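You operate a simulated robot arm through the tools that you are given. There is no shell and no other tool. Be economical: measure what you need, move in short steps, check, and stop when the job is done.

Carry out the task below with a simulated robot arm. There is one attempt and no reset: what you move stays moved.

TASK
Fetch the steel cup and set it on the parts shelf. Take the yellow logger and put it on the shelf under the white bench. Put the ice pack that says "1" from the top of the service bench in the white tray and the ice pack labelled "2" on top of the orange block. The order is free. Set down upright: steel cup.

It is judged by the outcome, as a careful person would: the job done as asked, and still so three seconds after it is handed in. It fails if anything else is knocked over, pushed out of place, dropped, spilled or broken.

THE ROBOT
A 7-joint arm with a two-finger parallel gripper on a trunk, on a base that drives. Base frame: it is fixed to the floor where the robot stands at the start and does not move with it; the origin is under the middle of the robot, x ahead of it, y to its left, z up. Units: m, degrees, N and s.
Its first joint turns from -166.0 to 166.0 degrees. Places, roughly: ice pack [-4.5, 0.25, 1]; orange block [-4.25, -0.25, 1]; parts shelf (24x17 cm) [0.68, 1.28, 0.8]; shelf under the white bench [-3.8, -1.2, 0.3]; white tray (15x19x4 cm) [-4.3, 0.2, 0.9]; yellow logger [-3.75, -1.75, 1]. Payload 3.43 kg.
The TCP is the grasp point between the finger pads, 0.03 m short of the fingertips. In the tool frame z runs along the fingers and y along their closing line. The gripper opens to 0.094 m. The fingers are 0.028 m wide and 0.01 m thick; the gripper's body (0.05 by 0.096 m) begins 0.055 m behind the TCP.
Orientation is that of the tool frame in the base frame, as a unit quaternion [w, x, y, z]. With the fingers straight down and closing along the base's y, the tool's x points along the base's -x, its y along +y and its z along -z.

THE INTERFACE
- The arm moves only by the tool arm_command. Its argument "rows" is a list of rows, each a list of 3 entries, a list of its own where there are three numbers: the opening, from 0 (shut) to 1 (fully open), then the shift along the tool's x, y, z in m, then the turn, a rotation vector about the tool's x, y, z in degrees. In form: [[gripper, [x, y, z], [rx, ry, rz]], ...]. A call has 1 to 10 rows; each row is the pose to reach, as a shift and turn from the pose commanded when the call began, along the tool's axes at that moment. A row lasts 0.2 s, in which the tool goes at most 0.05 m and 8.6 degrees; a call with a longer step from one row to the next is refused whole, and so is a gripper value outside its range. Where a pose cannot be reached the arm comes as near as it can. A force on the tool above 40 N (or 10 N above the force at the start of the call, whichever is more), or a blocked arm, ends the call early, and 0.2 s more pass. The fingers move at their own pace (about 0.045 m/s each) and stop on an object; they squeeze with about 40 N. The grip force told is the motor's: it shows also when the fingers shut on nothing. Time passes only in rows, and 0.2 s behind the last, so rows that repeat a pose let the fingers close. The reply holds the time, the measured pose of the TCP, the force on the tool along the base axes, the opening and the grip force, in the units named above and with some noise, with the torque about the TCP (base axes, N m) and any sound that the robot's microphone picked up, and new pictures: "show" is both (left out), scene, wrist or none.
- Cameras (640 x 400 px; columns grow to the right, rows downward): "scene" is now at [0.4897, 0.1316, 1.3442]; the picture's right is [-0.83, -0.55, 0.00], its down [-0.26, 0.38, -0.89] and it looks along [0.49, -0.74, -0.46] (base axes); focal length 287 px, centre (320, 200). "wrist" rides on the gripper at [0.076, 0.014, -0.102] in the tool frame; the picture's right is [-0.18, 0.98, 0.00], its down [-0.75, -0.14, -0.64] and it looks along [-0.63, -0.12, 0.77] (tool axes); focal length 243 px, centre (320, 200). There is no depth. A picture from a camera that has moved, and an enlarged one, comes with that camera's place and axes in the base frame and with its lens. The place of the scene camera against the robot may be out by one fixed shift of up to 0.025 m in any direction.
- raise_lower(by): slides the trunk up (or, below 0, down) by that many m; the arm and the scene camera ride with it, the base frame stays. It gives what a move gives, with no picture.
- base_move(legs): drives the robot by 1 to 6 legs, each [ahead, left, turn to the left] in m, m and degrees, along the robot's own axes; the way and the turn of a leg run together, so that a leg with both is an arc; at most 1.5 m and 180 degrees a leg. The arm and the cameras ride along, it lands a little off, and it stops where it bumps. It gives what a move gives, and a new picture of the scene camera.
- head_to(pan, tilt): turns the head with the scene camera to pan (to the left, within 103 degrees either way) and tilt (down, from -29 to 69), counted from straight ahead of the robot. It gives what a move gives, and a new picture of the scene camera.
- enlarge(camera, box): a new picture of the part [left, top, right, bottom] of that camera's present view, enlarged. No time passes.
- hand_in(): hands the job in; it is judged then, once.

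Go step by step. Nothing tells you exact positions but the pictures and the camera data: compare them with the known pose of the tool, close in by small moves and look again before you grip or let go. The budget is 165 turns and 260 pictures, counting those below and the enlarged ones. Unless the task says otherwise, let go and move clear before handing in, and close with one line.

The tools are called after ">>>" as name(argument=value, ...) on one line, values as JSON. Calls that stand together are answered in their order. arm_command: Moves the arm, as the interface text tells. Its arguments: {"type":"object","properties":{"rows":{"type":"array","items":{"type":"array"}},"show":{"type":"string","enum":["both","scene","wrist","none"]}},"required":["rows"]} The other tools are called the same way: raise_lower (by) slides the trunk up or down; base_move (legs) drives the base; head_to (pan, tilt) turns the head that bears the scene camera; enlarge (camera, box) takes an enlarged picture of a part of a camera's view; hand_in () hands the job in.

At the start:

```text
time_s: 0.0
tool_pos: [0.6088, -0.241, 1.1023]
tcp_rot: [0.001, -0.001, 1.0, 0.0]
force: [0.4, -0.5, -0.9]
torque: [-0.01, -0.02, 0.01]
finger_gap: 0.0938
grip_force: 0.0
trunk travel left (down, up): [-0.375, 0.235]
robot x, y, heading: [0.0047, -0.0006, 0.1]
head pan, tilt: [-56.3, 27.5]
```

scene: 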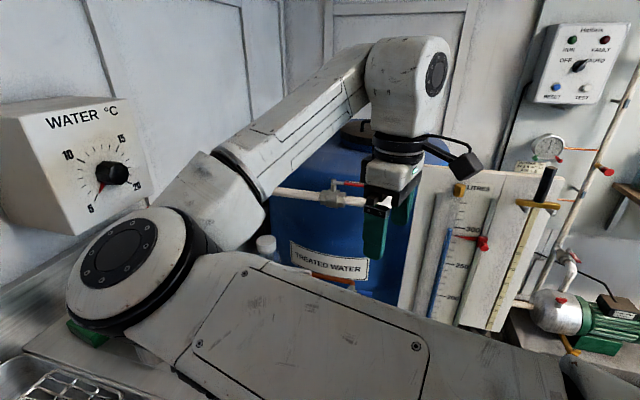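
wrist: 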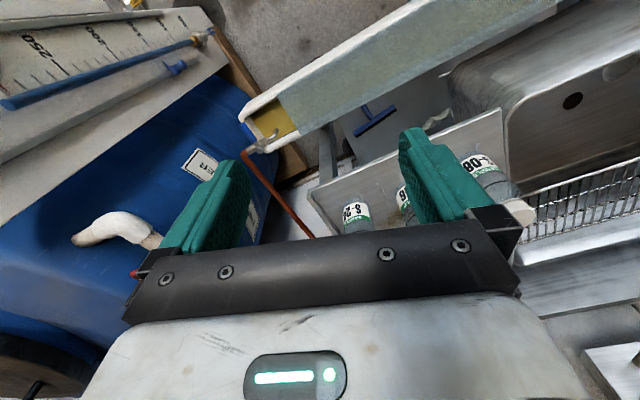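

The arm is out over a bench with a water drum on the right. I have not seen the steel cup yet, so I look around with the head first.

>>> head_to(pan=0, tilt=35)

>>> head_to(pan=60, tilt=30)

```text
time_s: 1.2
tool_pos: [0.61, -0.2413, 1.1018]
tcp_rot: [0.0, 0.0, 1.0, 0.0]
force: [0.8, 0.0, -0.2]
torque: [0.02, 0.02, 0.0]
finger_gap: 0.0939
grip_force: 0.0
trunk travel left (down, up): [-0.375, 0.235]
robot x, y, heading: [0.0002, -0.0017, 0.1]
head pan, tilt: [0.0, 35.0]
camera scene: at [0.527, 0.2075, 1.3324], right [0.0, -1.0, 0.0], down [-0.57, 0.0, -0.82], along [0.82, 0.0, -0.57], focal length 287 px, centre (320, 200)
```

scene: 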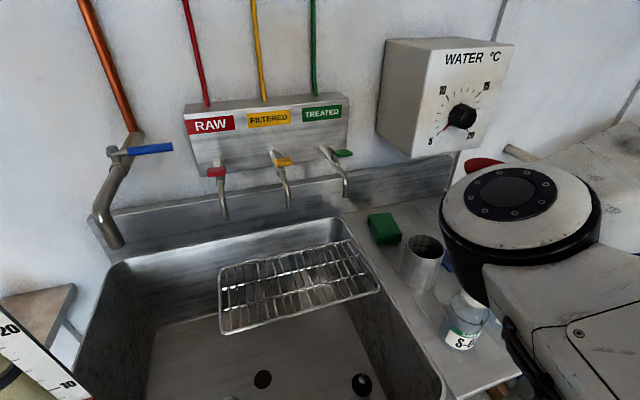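

```text
time_s: 2.5
tool_pos: [0.6091, -0.2406, 1.1019]
tcp_rot: [0.0, -0.001, 1.0, 0.0]
force: [0.4, 0.0, 0.6]
torque: [0.0, 0.0, 0.01]
finger_gap: 0.0943
grip_force: 0.1
trunk travel left (down, up): [-0.375, 0.235]
robot x, y, heading: [0.0002, -0.0026, -0.0]
head pan, tilt: [60.0, 30.0]
camera scene: at [0.4843, 0.2859, 1.3402], right [0.87, -0.5, 0.0], down [-0.25, -0.43, -0.87], along [0.43, 0.75, -0.5], focal length 287 px, centre (320, 200)
```

scene: 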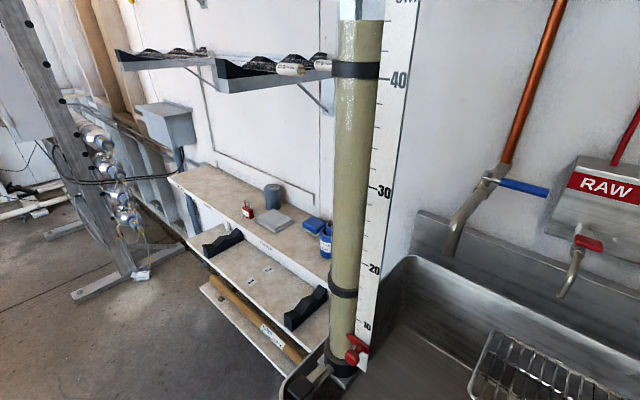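

A steel cup stands on the drainboard right of the sink, next to a green sponge and a bottle. I enlarge it and the area of the parts shelf.

>>> enlarge(camera="scene", box=[160, 140, 360, 340])

>>> head_to(pan=-20, tilt=50)

```text
2.00 times, centred on (260, 240) of scene
camera zoom: at [0.4843, 0.2859, 1.3402], right [0.87, -0.5, 0.0], down [-0.25, -0.43, -0.87], along [0.43, 0.75, -0.5], focal length 573 px, centre (440, 120)
```

zoom: 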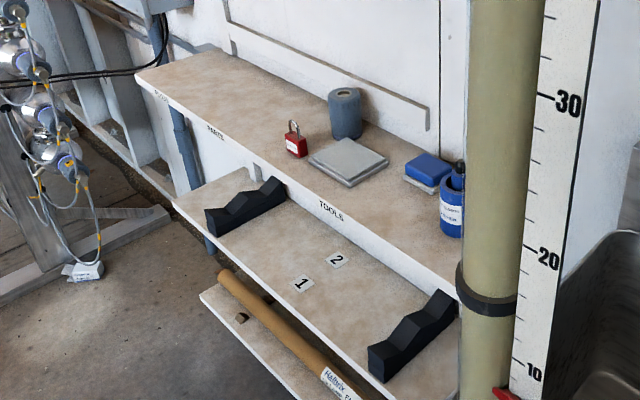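

```text
time_s: 4.1
tool_pos: [0.6093, -0.2407, 1.1013]
tcp_rot: [0.0, 0.0, 1.0, 0.0]
force: [0.8, -0.2, -0.8]
torque: [0.0, 0.01, -0.01]
finger_gap: 0.0938
grip_force: 0.0
trunk travel left (down, up): [-0.375, 0.235]
robot x, y, heading: [-0.0002, 0.0013, 0.0]
head pan, tilt: [-20.0, 50.0]
camera scene: at [0.5114, 0.1813, 1.3107], right [-0.34, -0.94, 0.0], down [-0.72, 0.26, -0.64], along [0.6, -0.22, -0.77], focal length 287 px, centre (320, 200)
```

scene: 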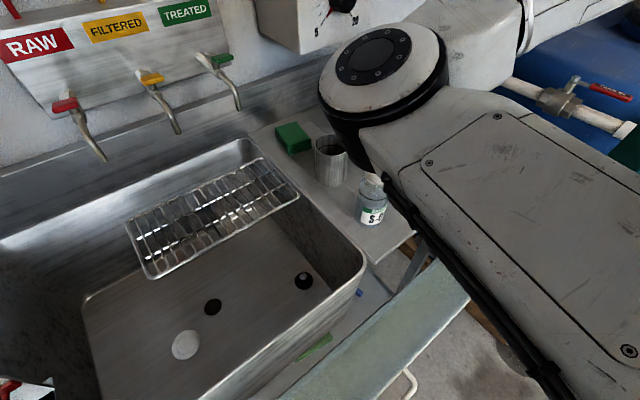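

The cup stands near (0.9, 0.0, 0.87), close under the WATER dial box. The PARTS section of the shelf, about (0.67, 1.28), is free. I bring the tool nearer to triangulate the cup with the wrist camera.

>>> arm_command(rows=[[1, [-0.02, 0.04, 0], [0, 0, 0]], [1, [-0.04, 0.08, 0], [0, 0, 0]], [1, [-0.06, 0.12, 0], [0, 0, 0]], [1, [-0.08, 0.16, 0], [0, 0, 0]], [1, [-0.09, 0.2, 0], [0, 0, 0]], [1, [-0.09, 0.24, 0], [0, 0, 0]], [1, [-0.09, 0.24, 0], [0, 0, 0]]])

```text
time_s: 5.7
tool_pos: [0.6977, -0.0092, 1.0968]
tcp_rot: [-0.004, 0.009, 1.0, -0.004]
force: [-0.3, 0.7, 0.3]
torque: [0.0, -0.01, 0.01]
finger_gap: 0.0939
grip_force: 0.3
trunk travel left (down, up): [-0.375, 0.235]
robot x, y, heading: [-0.0013, -0.0019, 0.5]
head pan, tilt: [-20.0, 50.0]
camera scene: at [0.5113, 0.1814, 1.3107], right [-0.34, -0.94, 0.0], down [-0.72, 0.26, -0.64], along [0.6, -0.22, -0.77], focal length 287 px, centre (320, 200)
camera wrist: at [0.6228, 0.008, 1.1996], right [0.2, 0.98, -0.01], down [0.76, -0.15, 0.63], along [0.62, -0.14, -0.77], focal length 243 px, centre (320, 200)
```

scene: 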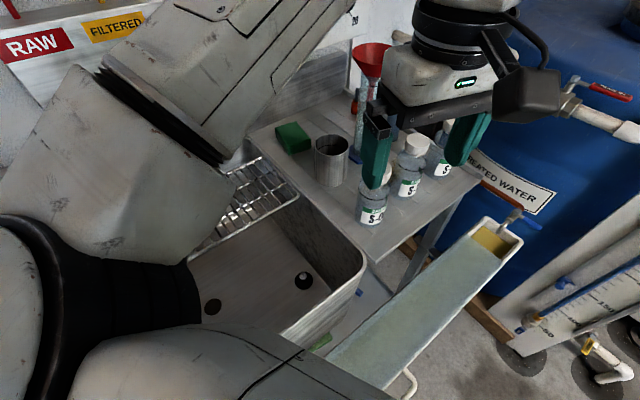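
wrist: 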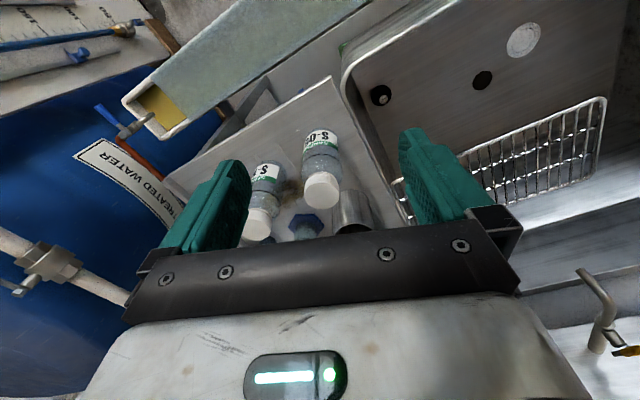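

The cup is at about (0.94, 0.0, 0.82), flanked by three bottles and a funnel, near the edge of reach. I check the floor space ahead, to see if I can drive closer.

>>> head_to(pan=0, tilt=69)

>>> head_to(pan=90, tilt=45)

```text
time_s: 6.5
tool_pos: [0.6972, -0.0083, 1.097]
tcp_rot: [-0.006, 0.008, 1.0, -0.005]
force: [0.2, 0.7, -0.2]
torque: [0.0, 0.0, -0.02]
finger_gap: 0.0937
grip_force: 0.1
trunk travel left (down, up): [-0.375, 0.235]
robot x, y, heading: [-0.0004, 0.0018, -0.0]
head pan, tilt: [0.0, 68.8]
camera scene: at [0.4949, 0.2077, 1.2888], right [0.0, -1.0, 0.0], down [-0.93, 0.0, -0.36], along [0.36, 0.0, -0.93], focal length 287 px, centre (320, 200)
```

scene: 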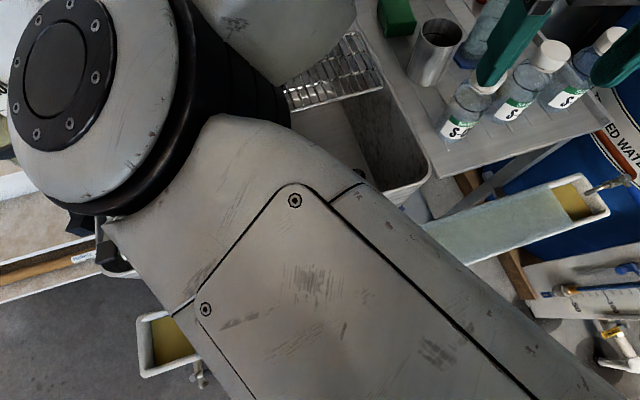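

```text
time_s: 8.2
tool_pos: [0.6977, -0.0062, 1.0959]
tcp_rot: [-0.006, 0.006, 1.0, -0.006]
force: [-0.1, -0.6, 0.6]
torque: [-0.03, 0.03, -0.01]
finger_gap: 0.0938
grip_force: 0.2
trunk travel left (down, up): [-0.375, 0.235]
robot x, y, heading: [-0.002, -0.0004, 0.0]
head pan, tilt: [90.0, 45.0]
camera scene: at [0.439, 0.289, 1.3176], right [1.0, 0.0, 0.0], down [0.0, -0.71, -0.71], along [0.0, 0.71, -0.71], focal length 287 px, centre (320, 200)
```

scene: 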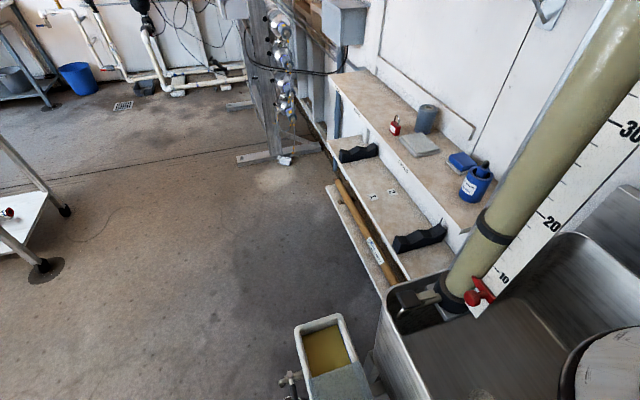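

A liquid-filled trough crosses in front of the base, so I won't drive forward. I grip the cup from above with the fingers closing along base x, which keeps clear of the bottles on its right; first I turn the tool by +90 degrees.

>>> arm_command(rows=[[1, [-0.015, 0, 0], [0, 0, 8.5]], [1, [-0.03, 0, 0], [0, 0, 17]], [1, [-0.045, 0, 0], [0, 0, 25.5]], [1, [-0.06, 0, 0], [0, 0, 34]], [1, [-0.075, 0, 0], [0, 0, 42.5]], [1, [-0.09, 0, 0], [0, 0, 51]], [1, [-0.105, 0, 0], [0, 0, 59.5]], [1, [-0.12, 0, 0], [0, 0, 68]], [1, [-0.135, 0, 0], [0, 0, 76.5]], [1, [-0.15, 0, 0], [0, 0, 85]]], show="none")

>>> head_to(pan=0, tilt=45)

>>> enlarge(camera="wrist", box=[0, 0, 640, 400])

```text
time_s: 10.4
tool_pos: [0.8485, -0.0007, 1.102]
tcp_rot: [0.0, 0.676, 0.737, -0.001]
force: [0.1, 0.4, 0.1]
torque: [0.01, 0.01, -0.03]
finger_gap: 0.0942
grip_force: 0.0
trunk travel left (down, up): [-0.375, 0.235]
robot x, y, heading: [0.002, 0.0014, -0.1]
head pan, tilt: [90.0, 45.0]
```

```text
time_s: 12.0
tool_pos: [0.8504, -0.0002, 1.1024]
tcp_rot: [0.0, 0.675, 0.738, 0.0]
force: [0.6, 0.5, 0.7]
torque: [0.02, 0.01, -0.02]
finger_gap: 0.094
grip_force: 0.1
trunk travel left (down, up): [-0.375, 0.235]
robot x, y, heading: [-0.0016, -0.001, 0.1]
head pan, tilt: [0.0, 45.0]
camera scene: at [0.5203, 0.2077, 1.3176], right [0.0, -1.0, 0.0], down [-0.71, 0.0, -0.71], along [0.71, 0.0, -0.71], focal length 287 px, centre (320, 200)
```

scene: 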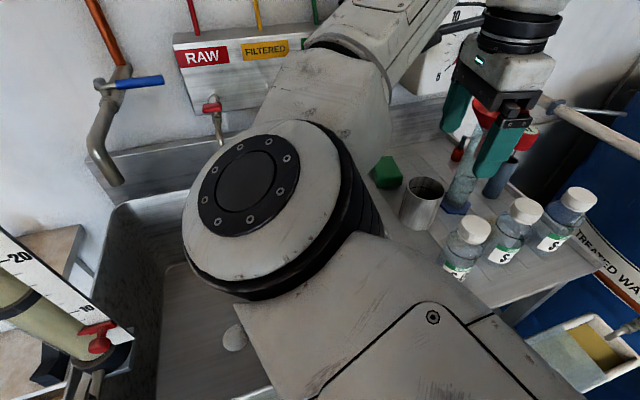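

```text
1.00 times, centred on (320, 200) of wrist (not enlarged: the box is as wide or as high as the picture)
camera zoom: at [0.8566, 0.0762, 1.2039], right [1.0, -0.1, 0.0], down [-0.07, -0.76, 0.64], along [-0.06, -0.64, -0.77], focal length 243 px, centre (320, 200)
```

zoom: 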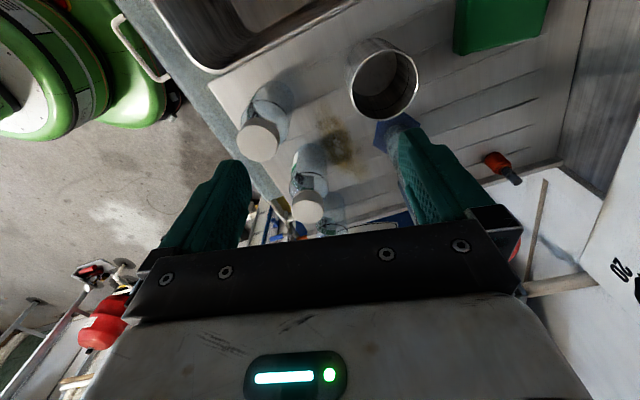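

The cup rim is at about (0.92, 0.0), 77 mm across, so it fits the gripper. A tall cylinder with a red funnel stands close by and I need to see it clearly.

>>> enlarge(camera="scene", box=[360, 60, 600, 290])

>>> enlarge(camera="wrist", box=[230, 20, 550, 220])

```text
1.74 times, centred on (480, 175) of scene
camera zoom: at [0.5203, 0.2077, 1.3176], right [0.0, -1.0, 0.0], down [-0.71, 0.0, -0.71], along [0.71, 0.0, -0.71], focal length 498 px, centre (42, 244)
```

zoom: 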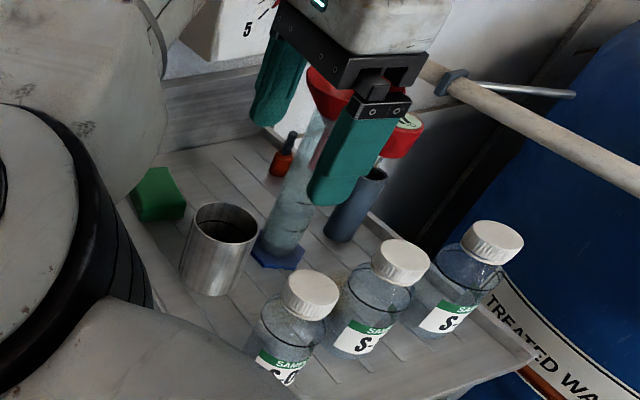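

```text
2.00 times, centred on (390, 120) of wrist
camera zoom: at [0.8566, 0.0762, 1.2039], right [1.0, -0.1, 0.0], down [-0.07, -0.76, 0.64], along [-0.06, -0.64, -0.77], focal length 485 px, centre (180, 360)
```

zoom: 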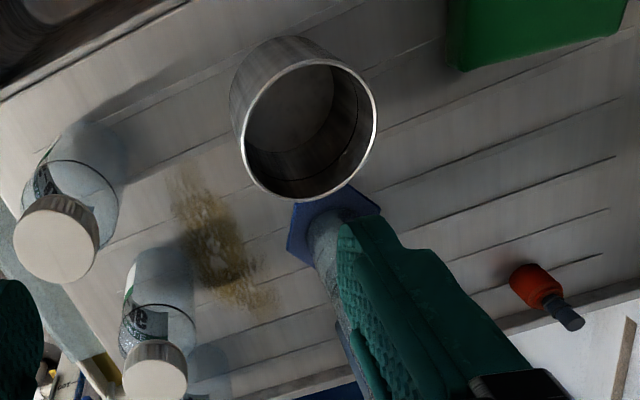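

The funnel cylinder stands around (0.96, -0.11), and the hand's thin side will face it. I move over the cup, keeping slightly to +y, and look again.

>>> arm_command(rows=[[1, [0.01, 0.02, 0], [0, 0, 2]], [1, [0.01, 0.04, 0], [0, 0, 4]], [1, [0.01, 0.055, 0], [0, 0, 5]], [1, [0.01, 0.07, 0.02], [0, 0, 5]], [1, [0.01, 0.07, 0.04], [0, 0, 5]], [1, [0.01, 0.07, 0.04], [0, 0, 5]]])

```text
time_s: 13.4
tool_pos: [0.9191, 0.0147, 1.0628]
tcp_rot: [0.001, 0.707, 0.707, 0.0]
force: [0.5, -0.3, 0.3]
torque: [0.01, -0.02, 0.01]
finger_gap: 0.0941
grip_force: 0.2
trunk travel left (down, up): [-0.375, 0.235]
robot x, y, heading: [-0.0004, -0.0009, -0.1]
head pan, tilt: [0.0, 45.0]
camera scene: at [0.5204, 0.2077, 1.3176], right [0.0, -1.0, 0.0], down [-0.71, 0.0, -0.71], along [0.71, 0.0, -0.71], focal length 287 px, centre (320, 200)
camera wrist: at [0.9325, 0.0915, 1.1641], right [0.98, -0.18, 0.0], down [-0.14, -0.75, 0.64], along [-0.12, -0.63, -0.77], focal length 243 px, centre (320, 200)
```

scene: 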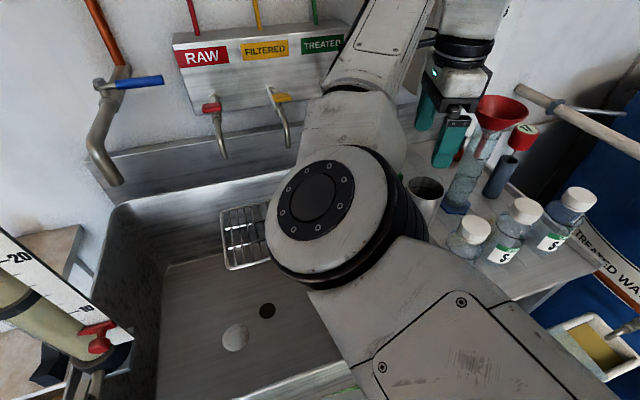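
wrist: 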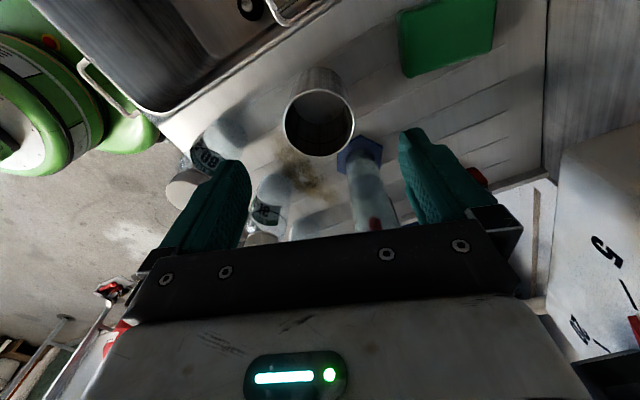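

Triangulated, the rim is centred at (0.915, 0.003, 0.94), about 68 mm across. I go down slightly to +y of centre for clearance from the funnel and check at half depth.

>>> arm_command(rows=[[1, [-0.003, -0.004, 0.03], [0, 0, 0]], [1, [-0.004, -0.004, 0.06], [0, 0, 0]], [1, [-0.004, -0.004, 0.08], [0, 0, 0]], [1, [-0.004, -0.004, 0.08], [0, 0, 0]]])

```text
time_s: 14.4
tool_pos: [0.9136, 0.0115, 0.9823]
tcp_rot: [0.0, 0.707, 0.707, 0.0]
force: [0.0, 0.3, 0.8]
torque: [0.01, 0.02, -0.01]
finger_gap: 0.0942
grip_force: 0.0
trunk travel left (down, up): [-0.375, 0.235]
robot x, y, heading: [0.0018, -0.0019, 0.1]
head pan, tilt: [0.0, 45.0]
camera scene: at [0.5204, 0.2077, 1.3176], right [0.0, -1.0, 0.0], down [-0.71, 0.0, -0.71], along [0.71, 0.0, -0.71], focal length 287 px, centre (320, 200)
camera wrist: at [0.9281, 0.0874, 1.0839], right [0.98, -0.18, 0.0], down [-0.14, -0.75, 0.64], along [-0.12, -0.63, -0.77], focal length 243 px, centre (320, 200)
```

scene: 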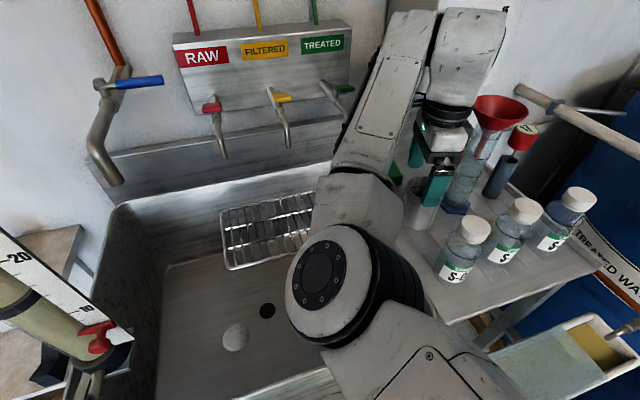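
wrist: 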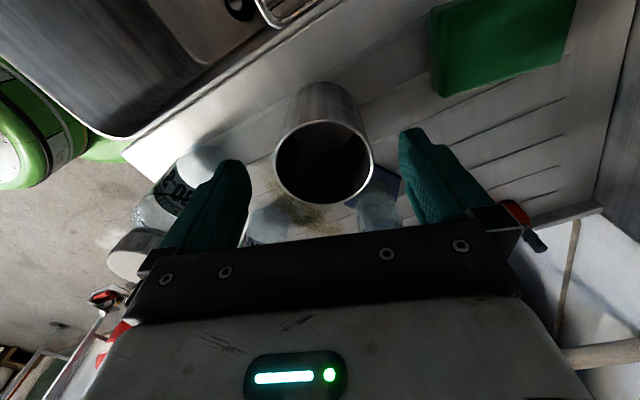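

The cup rim sits centred between the fingers. I go down the rest of the way and close.

>>> arm_command(rows=[[1, [0, 0, 0.03], [0, 0, 0]], [1, [0, 0, 0.06], [0, 0, 0]], [1, [0, 0, 0.08], [0, 0, 0]], [1, [0, 0, 0.08], [0, 0, 0]]])

```text
time_s: 15.4
tool_pos: [0.9142, 0.011, 0.9015]
tcp_rot: [-0.001, 0.707, 0.707, 0.0]
force: [-0.7, -0.2, 0.7]
torque: [-0.01, 0.02, 0.01]
finger_gap: 0.0939
grip_force: 0.1
trunk travel left (down, up): [-0.375, 0.235]
robot x, y, heading: [0.0013, 0.0023, 0.2]
head pan, tilt: [0.0, 45.0]
camera scene: at [0.5204, 0.2077, 1.3176], right [0.0, -1.0, 0.0], down [-0.71, 0.0, -0.71], along [0.71, 0.0, -0.71], focal length 287 px, centre (320, 200)
camera wrist: at [0.9283, 0.0871, 1.0032], right [0.98, -0.18, 0.0], down [-0.14, -0.75, 0.64], along [-0.12, -0.63, -0.77], focal length 243 px, centre (320, 200)
```

scene: 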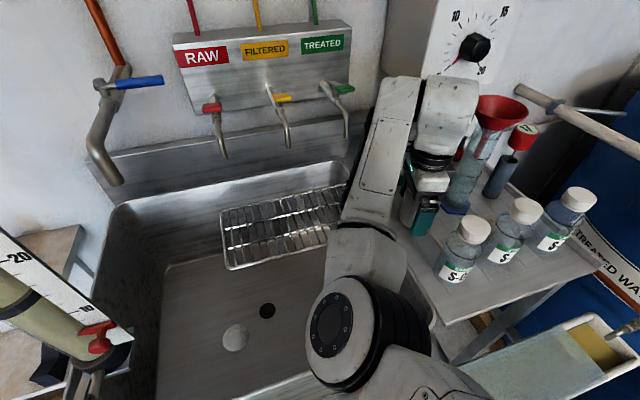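
wrist: 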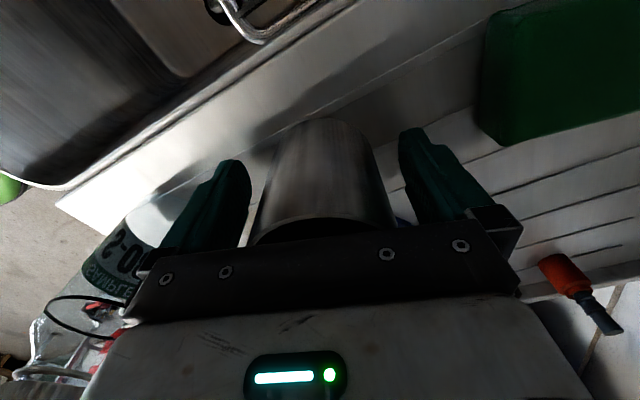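

The cup is between the fingers, so I close.

>>> arm_command(rows=[[0.5, [0, 0, 0], [0, 0, 0]], [0.5, [0, 0, 0], [0, 0, 0]], [0.3, [0, 0, 0], [0, 0, 0]], [0.3, [0, 0, 0], [0, 0, 0]], [0.3, [0, 0, 0], [0, 0, 0]]], show="none")

>>> arm_command(rows=[[0.3, [0, 0, -0.03], [0, 0, 0]], [0.3, [0.01, 0, -0.07], [0, 0, 0]], [0.3, [0.02, 0, -0.11], [0, 0, 0]], [0.3, [0.04, 0, -0.15], [0, 0, 0]], [0.3, [0.07, 0, -0.19], [0, 0, 0]], [0.3, [0.1, 0, -0.22], [0, 0, 0]], [0.3, [0.1, 0, -0.22], [0, 0, 0]]])

```text
time_s: 16.6
tool_pos: [0.9141, 0.0106, 0.9005]
tcp_rot: [0.0, 0.707, 0.707, 0.0]
force: [0.4, 0.2, 0.5]
torque: [0.0, 0.01, 0.04]
finger_gap: 0.0669
grip_force: 39.9
trunk travel left (down, up): [-0.375, 0.235]
robot x, y, heading: [0.001, 0.0029, -0.0]
head pan, tilt: [0.0, 45.0]
```

```text
time_s: 18.2
tool_pos: [0.9131, 0.1098, 1.1219]
tcp_rot: [0.0, 0.707, 0.707, -0.001]
force: [-0.3, 1.1, -0.2]
torque: [0.01, -0.02, 0.02]
finger_gap: 0.0281
grip_force: 0.1
trunk travel left (down, up): [-0.375, 0.235]
robot x, y, heading: [-0.0004, 0.0018, -0.2]
head pan, tilt: [0.0, 45.0]
camera scene: at [0.5203, 0.2078, 1.3176], right [0.0, -1.0, 0.0], down [-0.71, 0.0, -0.71], along [0.71, 0.0, -0.71], focal length 287 px, centre (320, 200)
camera wrist: at [0.9279, 0.1878, 1.2244], right [0.98, -0.18, 0.0], down [-0.14, -0.75, 0.64], along [-0.12, -0.63, -0.77], focal length 243 px, centre (320, 200)
```

scene: 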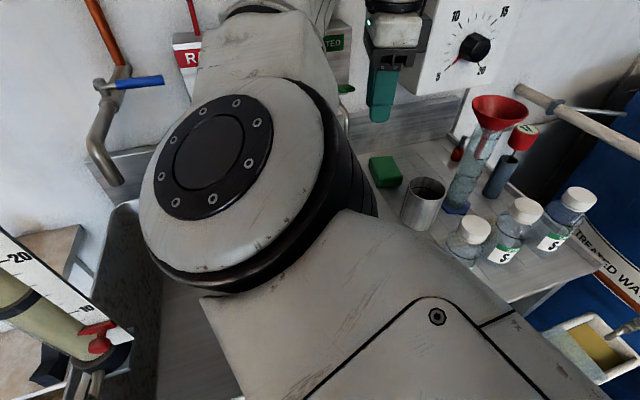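
wrist: 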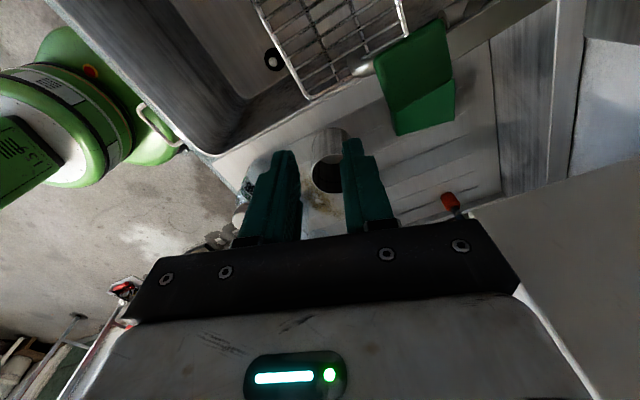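

The cup slipped out, but it still stands where it was. I go back with better centring, a firmer close command and a slow lift.

>>> arm_command(rows=[[0.6, [-0.04, 0, 0.02], [0, 0, 0]], [1, [-0.07, 0, 0.05], [0, 0, 0]], [1, [-0.09, 0, 0.09], [0, 0, 0]], [1, [-0.1, 0, 0.13], [0, 0, 0]], [1, [-0.103, 0, 0.14], [0, 0, 0]], [1, [-0.103, 0, 0.14], [0, 0, 0]]])

```text
time_s: 19.6
tool_pos: [0.9135, 0.0066, 0.9821]
tcp_rot: [0.0, 0.708, 0.707, 0.0]
force: [-0.1, -0.7, 0.7]
torque: [-0.01, 0.01, 0.0]
finger_gap: 0.0942
grip_force: 0.2
trunk travel left (down, up): [-0.375, 0.235]
robot x, y, heading: [0.0021, -0.0001, -0.3]
head pan, tilt: [0.0, 45.0]
camera scene: at [0.5204, 0.2076, 1.3176], right [0.0, -1.0, 0.0], down [-0.71, 0.0, -0.71], along [0.71, 0.0, -0.71], focal length 287 px, centre (320, 200)
camera wrist: at [0.928, 0.0837, 1.0832], right [0.98, -0.18, 0.0], down [-0.14, -0.75, 0.64], along [-0.12, -0.63, -0.77], focal length 243 px, centre (320, 200)
```

scene: 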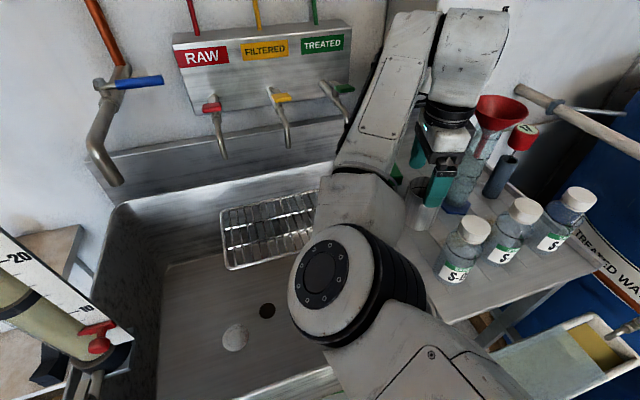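
wrist: 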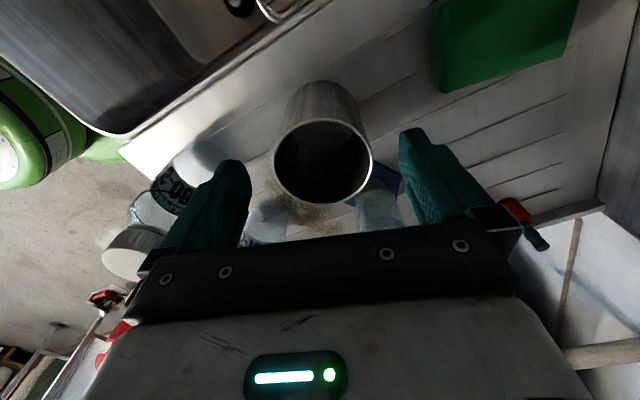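

The cup has barely moved, with its centre at about (0.913, 0.0). I go down centred and grip.

>>> arm_command(rows=[[1, [-0.006, 0, 0.03], [0, 0, 0]], [1, [-0.006, 0, 0.06], [0, 0, 0]], [1, [-0.006, 0, 0.087], [0, 0, 0]], [1, [-0.006, 0, 0.087], [0, 0, 0]], [0, [-0.006, 0, 0.087], [0, 0, 0]], [0, [-0.006, 0, 0.087], [0, 0, 0]], [0, [-0.006, 0, 0.087], [0, 0, 0]], [0, [-0.006, 0, 0.087], [0, 0, 0]], [0, [-0.006, 0, 0.087], [0, 0, 0]], [0, [-0.006, 0, 0.087], [0, 0, 0]]], show="none")

>>> arm_command(rows=[[0, [0, 0, -0.01], [0, 0, 0]], [0, [0, 0, -0.02], [0, 0, 0]], [0, [0, 0, -0.03], [0, 0, 0]]])

```text
time_s: 21.8
tool_pos: [0.9134, 0.0019, 0.8939]
tcp_rot: [-0.001, 0.707, 0.707, 0.0]
force: [0.2, -0.4, -0.6]
torque: [0.02, 0.01, 0.02]
finger_gap: 0.0691
grip_force: 39.9
trunk travel left (down, up): [-0.375, 0.235]
robot x, y, heading: [0.0016, 0.0015, 0.2]
head pan, tilt: [0.0, 45.0]
```

```text
time_s: 22.6
tool_pos: [0.9142, 0.003, 0.924]
tcp_rot: [0.0, 0.707, 0.708, -0.001]
force: [0.1, -0.2, -0.8]
torque: [0.02, 0.01, -0.01]
finger_gap: 0.0692
grip_force: 40.6
trunk travel left (down, up): [-0.375, 0.235]
robot x, y, heading: [0.0014, 0.0002, -0.0]
head pan, tilt: [0.0, 45.0]
camera scene: at [0.5204, 0.2077, 1.3175], right [0.0, -1.0, 0.0], down [-0.71, 0.0, -0.71], along [0.71, 0.0, -0.71], focal length 287 px, centre (320, 200)
camera wrist: at [0.9277, 0.0782, 1.0264], right [0.98, -0.18, 0.0], down [-0.14, -0.75, 0.64], along [-0.12, -0.63, -0.77], focal length 243 px, centre (320, 200)
```

scene: 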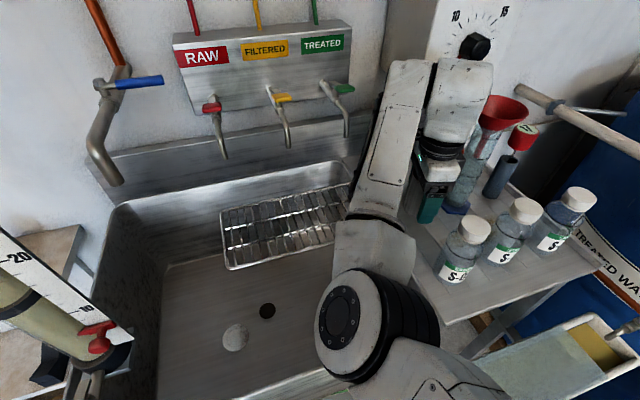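
wrist: 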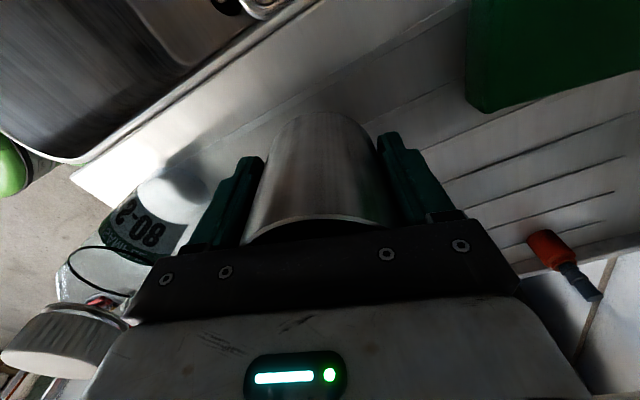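

It appears to be lifting now at a 69 mm gap. I continue upward slowly.

>>> arm_command(rows=[[0, [0, 0, -0.02], [0, 0, 0]], [0, [0, 0, -0.04], [0, 0, 0]], [0, [0.005, 0, -0.06], [0, 0, 0]], [0, [0.01, 0, -0.08], [0, 0, 0]], [0, [0.015, 0, -0.1], [0, 0, 0]], [0, [0.02, 0, -0.12], [0, 0, 0]], [0, [0.03, 0, -0.14], [0, 0, 0]], [0, [0.04, 0, -0.16], [0, 0, 0]]])

```text
time_s: 24.4
tool_pos: [0.9144, 0.0404, 1.0846]
tcp_rot: [0.0, 0.707, 0.707, -0.001]
force: [0.7, 0.5, 0.2]
torque: [0.03, 0.01, 0.03]
finger_gap: 0.069
grip_force: 40.2
trunk travel left (down, up): [-0.375, 0.235]
robot x, y, heading: [0.0017, 0.0014, 0.3]
head pan, tilt: [0.0, 45.0]
camera scene: at [0.5204, 0.2076, 1.3175], right [0.0, -1.0, 0.0], down [-0.71, 0.0, -0.71], along [0.71, 0.0, -0.71], focal length 287 px, centre (320, 200)
camera wrist: at [0.9284, 0.1172, 1.187], right [0.98, -0.18, 0.0], down [-0.14, -0.75, 0.64], along [-0.12, -0.63, -0.77], focal length 243 px, centre (320, 200)
```

scene: 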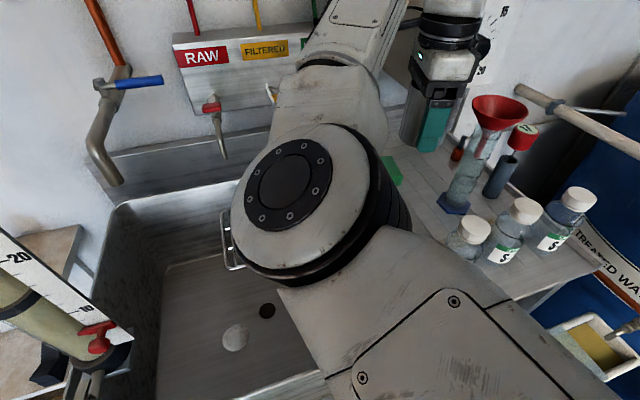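
wrist: 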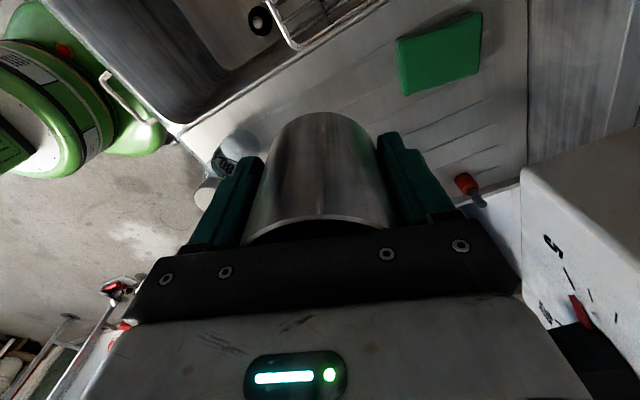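

The cup is held firmly. I retract it toward the robot before driving.

>>> arm_command(rows=[[0, [0, -0.03, -0.02], [0, 0, 0]], [0, [0, -0.07, -0.04], [0, 0, 0]], [0, [0, -0.11, -0.05], [0, 0, 0]], [0, [0, -0.15, -0.05], [0, 0, 0]], [0, [0, -0.19, -0.05], [0, 0, 0]], [0, [0, -0.23, -0.05], [0, 0, 0]], [0, [0, -0.27, -0.05], [0, 0, 0]], [0, [0, -0.3, -0.05], [0, 0, 0]]], show="none")

>>> head_to(pan=80, tilt=50)

```text
time_s: 25.6
tool_pos: [0.747, -0.0337, 1.1296]
tcp_rot: [-0.003, 0.767, 0.642, -0.006]
force: [-0.2, -0.2, -0.9]
torque: [0.02, 0.03, -0.03]
finger_gap: 0.069
grip_force: 40.0
trunk travel left (down, up): [-0.375, 0.235]
robot x, y, heading: [0.0013, -0.0003, -0.1]
head pan, tilt: [0.0, 45.0]
stopped in row 5: the arm was blocked; the commanded pose is now the measured one
```

```text
time_s: 27.1
tool_pos: [0.7455, -0.0335, 1.1309]
tcp_rot: [-0.001, 0.766, 0.642, -0.005]
force: [-0.4, -0.3, -1.0]
torque: [-0.01, -0.02, -0.04]
finger_gap: 0.0685
grip_force: 40.2
trunk travel left (down, up): [-0.375, 0.235]
robot x, y, heading: [-0.0007, -0.0031, -0.0]
head pan, tilt: [80.0, 50.0]
camera scene: at [0.4525, 0.2833, 1.3107], right [0.98, -0.17, 0.0], down [-0.13, -0.75, -0.64], along [0.11, 0.63, -0.77], focal length 287 px, centre (320, 200)
```

scene: 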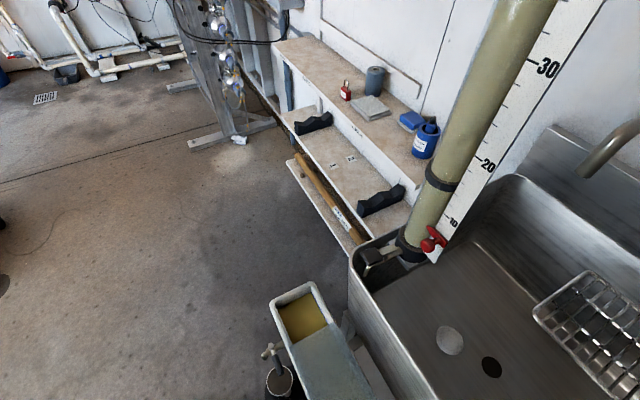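

A joint limit seems to have stopped it, with the yaw skewed. I turn the tool back toward its original yaw while retracting.

>>> arm_command(rows=[[0, [0, 0, 0], [0, 0, -8]], [0, [0, -0.01, 0], [0, 0, -16]], [0, [-0.005, -0.02, 0], [0, 0, -24]], [0, [-0.01, -0.035, 0], [0, 0, -32]], [0, [-0.02, -0.055, 0], [0, 0, -40]], [0, [-0.025, -0.075, 0], [0, 0, -48]], [0, [-0.03, -0.095, 0], [0, 0, -56]], [0, [-0.035, -0.115, 0], [0, 0, -64]], [0, [-0.04, -0.13, 0], [0, 0, -72]], [0, [-0.04, -0.14, 0], [0, 0, -80]]], show="wrist")

```text
time_s: 29.3
tool_pos: [0.5988, -0.0587, 1.1292]
tcp_rot: [-0.008, 0.193, 0.981, -0.009]
force: [-0.1, 0.1, -0.1]
torque: [-0.01, 0.03, -0.01]
finger_gap: 0.0684
grip_force: 40.5
trunk travel left (down, up): [-0.375, 0.235]
robot x, y, heading: [0.0022, 0.0008, -0.1]
head pan, tilt: [80.0, 50.0]
camera wrist: at [0.5357, -0.0146, 1.2323], right [0.54, 0.84, -0.02], down [0.66, -0.41, 0.64], along [0.53, -0.36, -0.77], focal length 243 px, centre (320, 200)
```

wrist: 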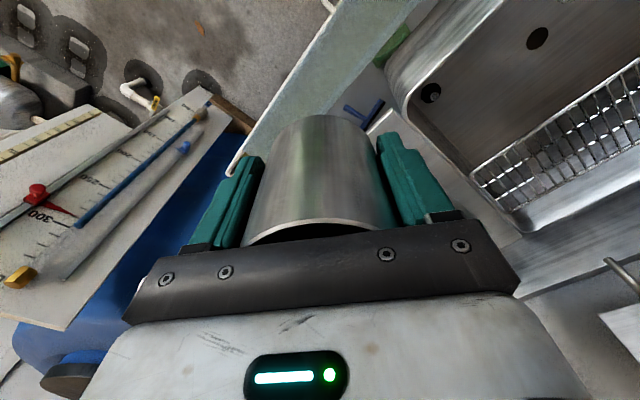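

I drive back a little, then left, to stand in front of the parts shelf.

>>> base_move(legs=[[-0.2, 0, 0], [0, 0.65, 0], [0, 0.6, 0]])

>>> head_to(pan=0, tilt=35)

```text
time_s: 36.3
tool_pos: [0.3916, 1.0232, 1.1276]
tcp_rot: [-0.012, 0.199, 0.98, -0.009]
force: [0.1, 0.0, -0.5]
torque: [0.01, 0.02, 0.02]
finger_gap: 0.068
grip_force: 39.8
trunk travel left (down, up): [-0.375, 0.235]
robot x, y, heading: [-0.205, 1.0888, -0.9]
head pan, tilt: [80.0, 50.0]
stopped in leg 3: the robot was blocked; the commanded pose is now the measured one
camera scene: at [0.2504, 1.3665, 1.3127], right [0.98, -0.19, 0.0], down [-0.14, -0.75, -0.64], along [0.12, 0.63, -0.77], focal length 287 px, centre (320, 200)
```

scene: 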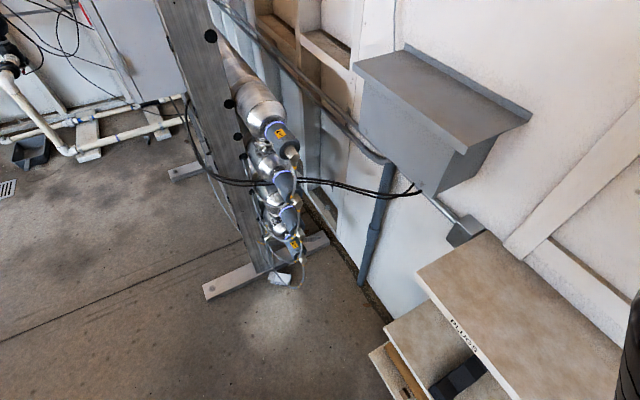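

```text
time_s: 37.8
tool_pos: [0.3921, 1.0243, 1.1278]
tcp_rot: [-0.011, 0.2, 0.98, -0.009]
force: [-0.2, -0.1, -2.1]
torque: [0.01, 0.03, -0.01]
finger_gap: 0.068
grip_force: 40.1
trunk travel left (down, up): [-0.375, 0.235]
robot x, y, heading: [-0.2013, 1.0902, -0.9]
head pan, tilt: [0.0, 35.0]
camera scene: at [0.3239, 1.2897, 1.3342], right [-0.01, -1.0, 0.0], down [-0.57, 0.01, -0.82], along [0.82, -0.01, -0.57], focal length 287 px, centre (320, 200)
```

scene: 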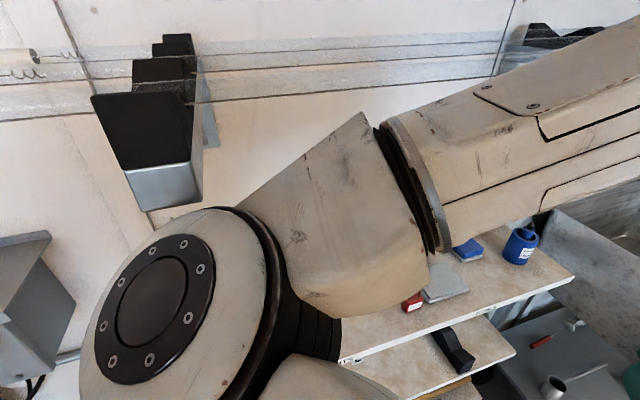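

The drive stopped at y = 1.09, blocked by something. I look around the base and up at the overhead rack before moving further.

>>> head_to(pan=103, tilt=69)

>>> head_to(pan=45, tilt=15)

>>> head_to(pan=0, tilt=10)

>>> enlarge(camera="wrist", box=[0, 0, 640, 400])

```text
time_s: 39.6
tool_pos: [0.3924, 1.024, 1.1273]
tcp_rot: [-0.012, 0.199, 0.98, -0.01]
force: [-0.4, 0.6, -0.9]
torque: [0.03, 0.01, 0.02]
finger_gap: 0.0682
grip_force: 40.1
trunk travel left (down, up): [-0.375, 0.235]
robot x, y, heading: [-0.2018, 1.0924, -0.6]
head pan, tilt: [103.0, 68.8]
camera scene: at [0.2242, 1.3456, 1.2904], right [0.98, 0.21, 0.0], down [0.2, -0.91, -0.36], along [-0.07, 0.36, -0.93], focal length 287 px, centre (320, 200)
```

scene: 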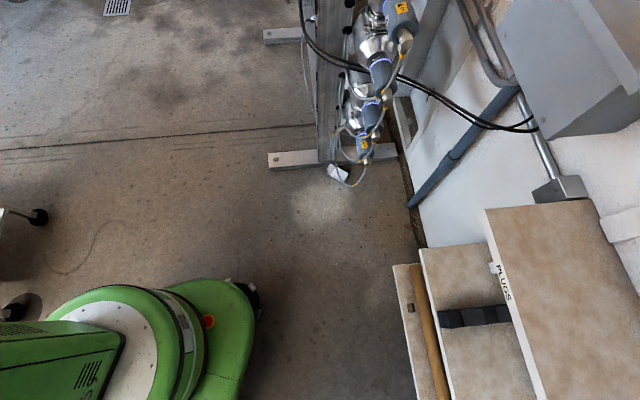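

```text
time_s: 40.9
tool_pos: [0.3915, 1.0243, 1.1282]
tcp_rot: [-0.012, 0.2, 0.98, -0.009]
force: [-0.2, -0.1, -1.0]
torque: [0.0, 0.05, 0.01]
finger_gap: 0.0682
grip_force: 40.2
trunk travel left (down, up): [-0.375, 0.235]
robot x, y, heading: [-0.2028, 1.0895, -1.0]
head pan, tilt: [45.0, 15.0]
camera scene: at [0.3026, 1.3562, 1.3663], right [0.7, -0.72, 0.0], down [-0.18, -0.18, -0.97], along [0.69, 0.67, -0.26], focal length 287 px, centre (320, 200)
```

scene: 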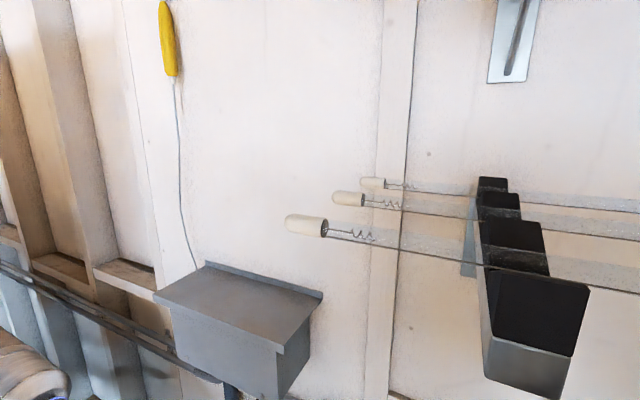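

```text
time_s: 42.0
tool_pos: [0.3914, 1.0246, 1.1273]
tcp_rot: [-0.012, 0.198, 0.98, -0.01]
force: [0.0, 0.5, -1.3]
torque: [0.01, -0.01, -0.01]
finger_gap: 0.068
grip_force: 40.1
trunk travel left (down, up): [-0.375, 0.235]
robot x, y, heading: [-0.2031, 1.0909, -0.9]
head pan, tilt: [0.0, 10.0]
camera scene: at [0.3287, 1.2899, 1.3744], right [-0.01, -1.0, 0.0], down [-0.17, 0.0, -0.99], along [0.99, -0.01, -0.17], focal length 287 px, centre (320, 200)
```

scene: 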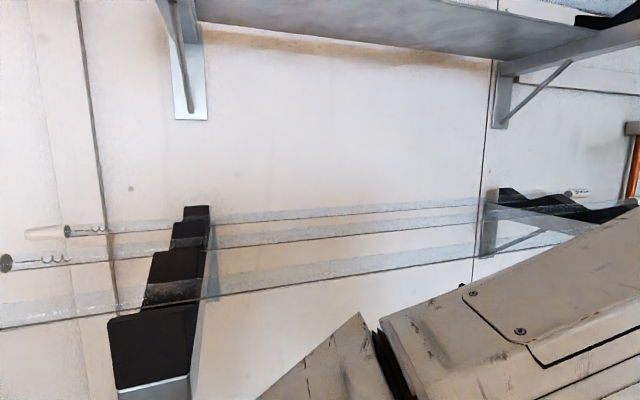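

```text
1.00 times, centred on (320, 200) of wrist (not enlarged: the box is as wide or as high as the picture)
camera zoom: at [0.3301, 1.0693, 1.231], right [0.55, 0.83, -0.03], down [0.66, -0.42, 0.63], along [0.51, -0.36, -0.78], focal length 243 px, centre (320, 200)
```

zoom: 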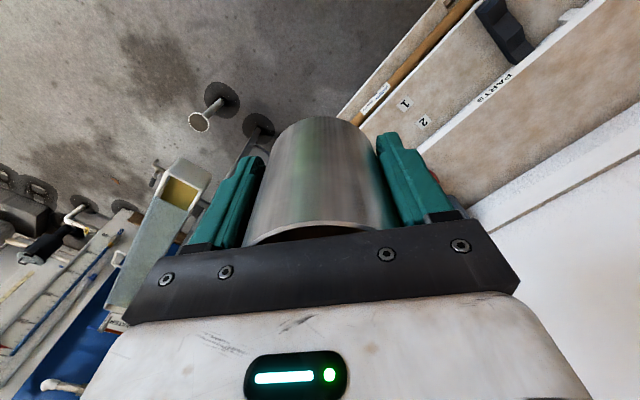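

The elbow sticks out to the left and met the overhead tube rack's bracket, whose tip is around (0.44, 1.36, 1.27). I ease right, back off and lower the trunk so that the arm can pass under the rack.

>>> base_move(legs=[[0, -0.05, 0.9], [-0.25, 0, 0]])

>>> raise_lower(by=-0.2)

>>> head_to(pan=30, tilt=5)

```text
time_s: 44.3
tool_pos: [0.1462, 0.9859, 1.1261]
tcp_rot: [-0.013, 0.192, 0.981, -0.011]
force: [0.9, 0.4, -0.9]
torque: [-0.03, 0.01, 0.0]
finger_gap: 0.068
grip_force: 39.8
trunk travel left (down, up): [-0.375, 0.235]
robot x, y, heading: [-0.4526, 1.0413, -0.0]
head pan, tilt: [0.0, 10.0]
camera scene: at [0.0799, 1.2499, 1.3725], right [0.0, -1.0, 0.0], down [-0.17, 0.0, -0.98], along [0.98, 0.0, -0.17], focal length 287 px, centre (320, 200)
```

scene: 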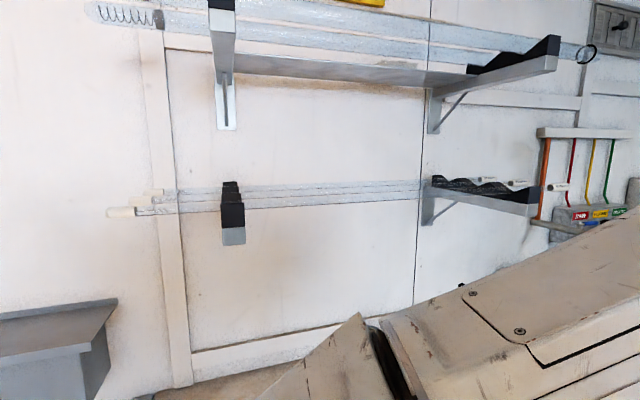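

```text
time_s: 46.5
tool_pos: [0.1469, 0.9862, 0.927]
tcp_rot: [-0.012, 0.191, 0.981, -0.01]
force: [0.1, 0.6, -1.6]
torque: [-0.06, 0.02, 0.01]
finger_gap: 0.0675
grip_force: 39.7
trunk travel left (down, up): [-0.175, 0.435]
robot x, y, heading: [-0.4528, 1.0412, 0.1]
head pan, tilt: [0.0, 10.0]
```

```text
time_s: 47.4
tool_pos: [0.1462, 0.9857, 0.9253]
tcp_rot: [-0.013, 0.191, 0.981, -0.01]
force: [0.0, 0.5, -0.1]
torque: [0.01, 0.01, -0.02]
finger_gap: 0.0677
grip_force: 40.1
trunk travel left (down, up): [-0.175, 0.435]
robot x, y, heading: [-0.4554, 1.0408, 0.2]
head pan, tilt: [30.0, 5.0]
camera scene: at [0.0662, 1.2958, 1.1806], right [0.5, -0.87, 0.0], down [-0.08, -0.04, -1.0], along [0.86, 0.5, -0.09], focal length 287 px, centre (320, 200)
```

scene: 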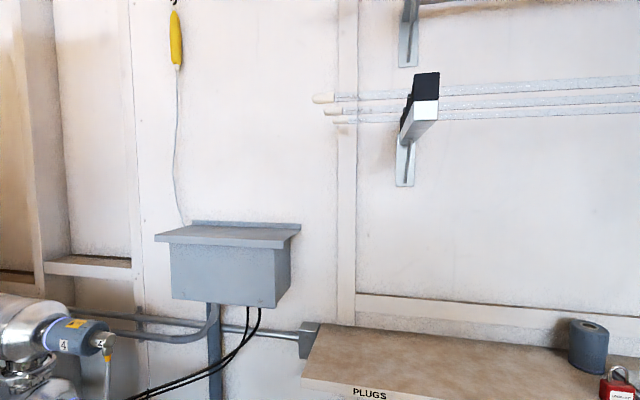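

The bracket's underside is at z ≈ 1.22, and the arm now works below it. I extend the arm and level the tool here in free space, then drive in straight.

>>> arm_command(rows=[[0, [-0.03, 0.02, 0], [-0.7, -0.6, 0]], [0, [-0.06, 0.04, 0], [-1.4, -1.24, 0]], [0, [-0.09, 0.06, 0], [-1.4, -1.24, 0]], [0, [-0.12, 0.08, 0], [-1.4, -1.24, 0]], [0, [-0.15, 0.1, 0], [-1.4, -1.24, 0]], [0, [-0.18, 0.12, 0], [-1.4, -1.24, 0]], [0, [-0.213, 0.14, 0], [-1.4, -1.24, 0]], [0, [-0.213, 0.14, 0], [-1.4, -1.24, 0]]], show="none")

>>> base_move(legs=[[0, 0.25, 0]])

>>> head_to(pan=-15, tilt=25)

```text
time_s: 49.2
tool_pos: [0.3968, 1.0352, 0.9191]
tcp_rot: [-0.001, 0.192, 0.981, 0.001]
force: [-0.9, 0.5, -0.3]
torque: [-0.02, -0.01, 0.05]
finger_gap: 0.0676
grip_force: 39.7
trunk travel left (down, up): [-0.175, 0.435]
robot x, y, heading: [-0.4543, 1.0411, 0.2]
head pan, tilt: [30.0, 5.0]
```

```text
time_s: 51.1
tool_pos: [0.3948, 1.2853, 0.9186]
tcp_rot: [-0.001, 0.192, 0.981, 0.0]
force: [0.1, -0.4, -1.2]
torque: [0.0, 0.04, 0.01]
finger_gap: 0.0674
grip_force: 39.7
trunk travel left (down, up): [-0.175, 0.435]
robot x, y, heading: [-0.4515, 1.2891, 0.0]
head pan, tilt: [30.0, 5.0]
camera scene: at [0.0658, 1.5457, 1.1806], right [0.5, -0.87, 0.0], down [-0.08, -0.04, -1.0], along [0.86, 0.5, -0.09], focal length 287 px, centre (320, 200)
```

scene: 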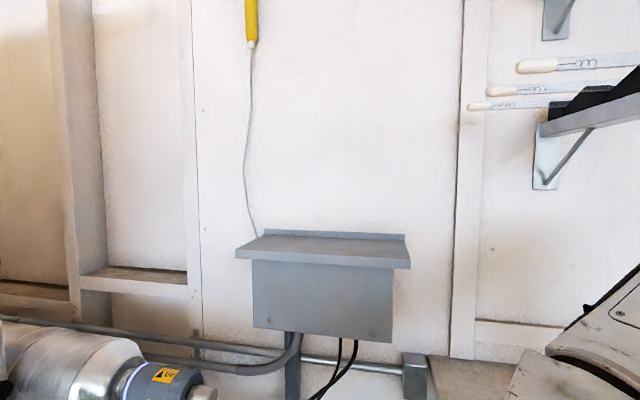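

```text
time_s: 52.2
tool_pos: [0.3952, 1.2853, 0.9197]
tcp_rot: [0.0, 0.191, 0.982, 0.001]
force: [0.3, -0.4, -1.3]
torque: [0.03, 0.03, 0.0]
finger_gap: 0.0675
grip_force: 40.9
trunk travel left (down, up): [-0.175, 0.435]
robot x, y, heading: [-0.4557, 1.2909, -0.0]
head pan, tilt: [-15.0, 25.0]
camera scene: at [0.0754, 1.476, 1.1482], right [-0.26, -0.97, 0.0], down [-0.41, 0.11, -0.91], along [0.88, -0.23, -0.42], focal length 287 px, centre (320, 200)
```

scene: 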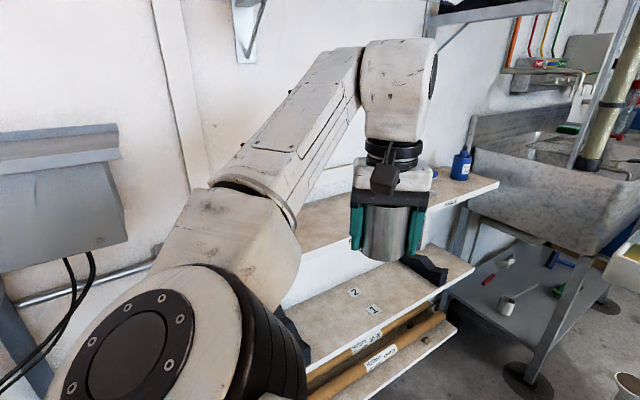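

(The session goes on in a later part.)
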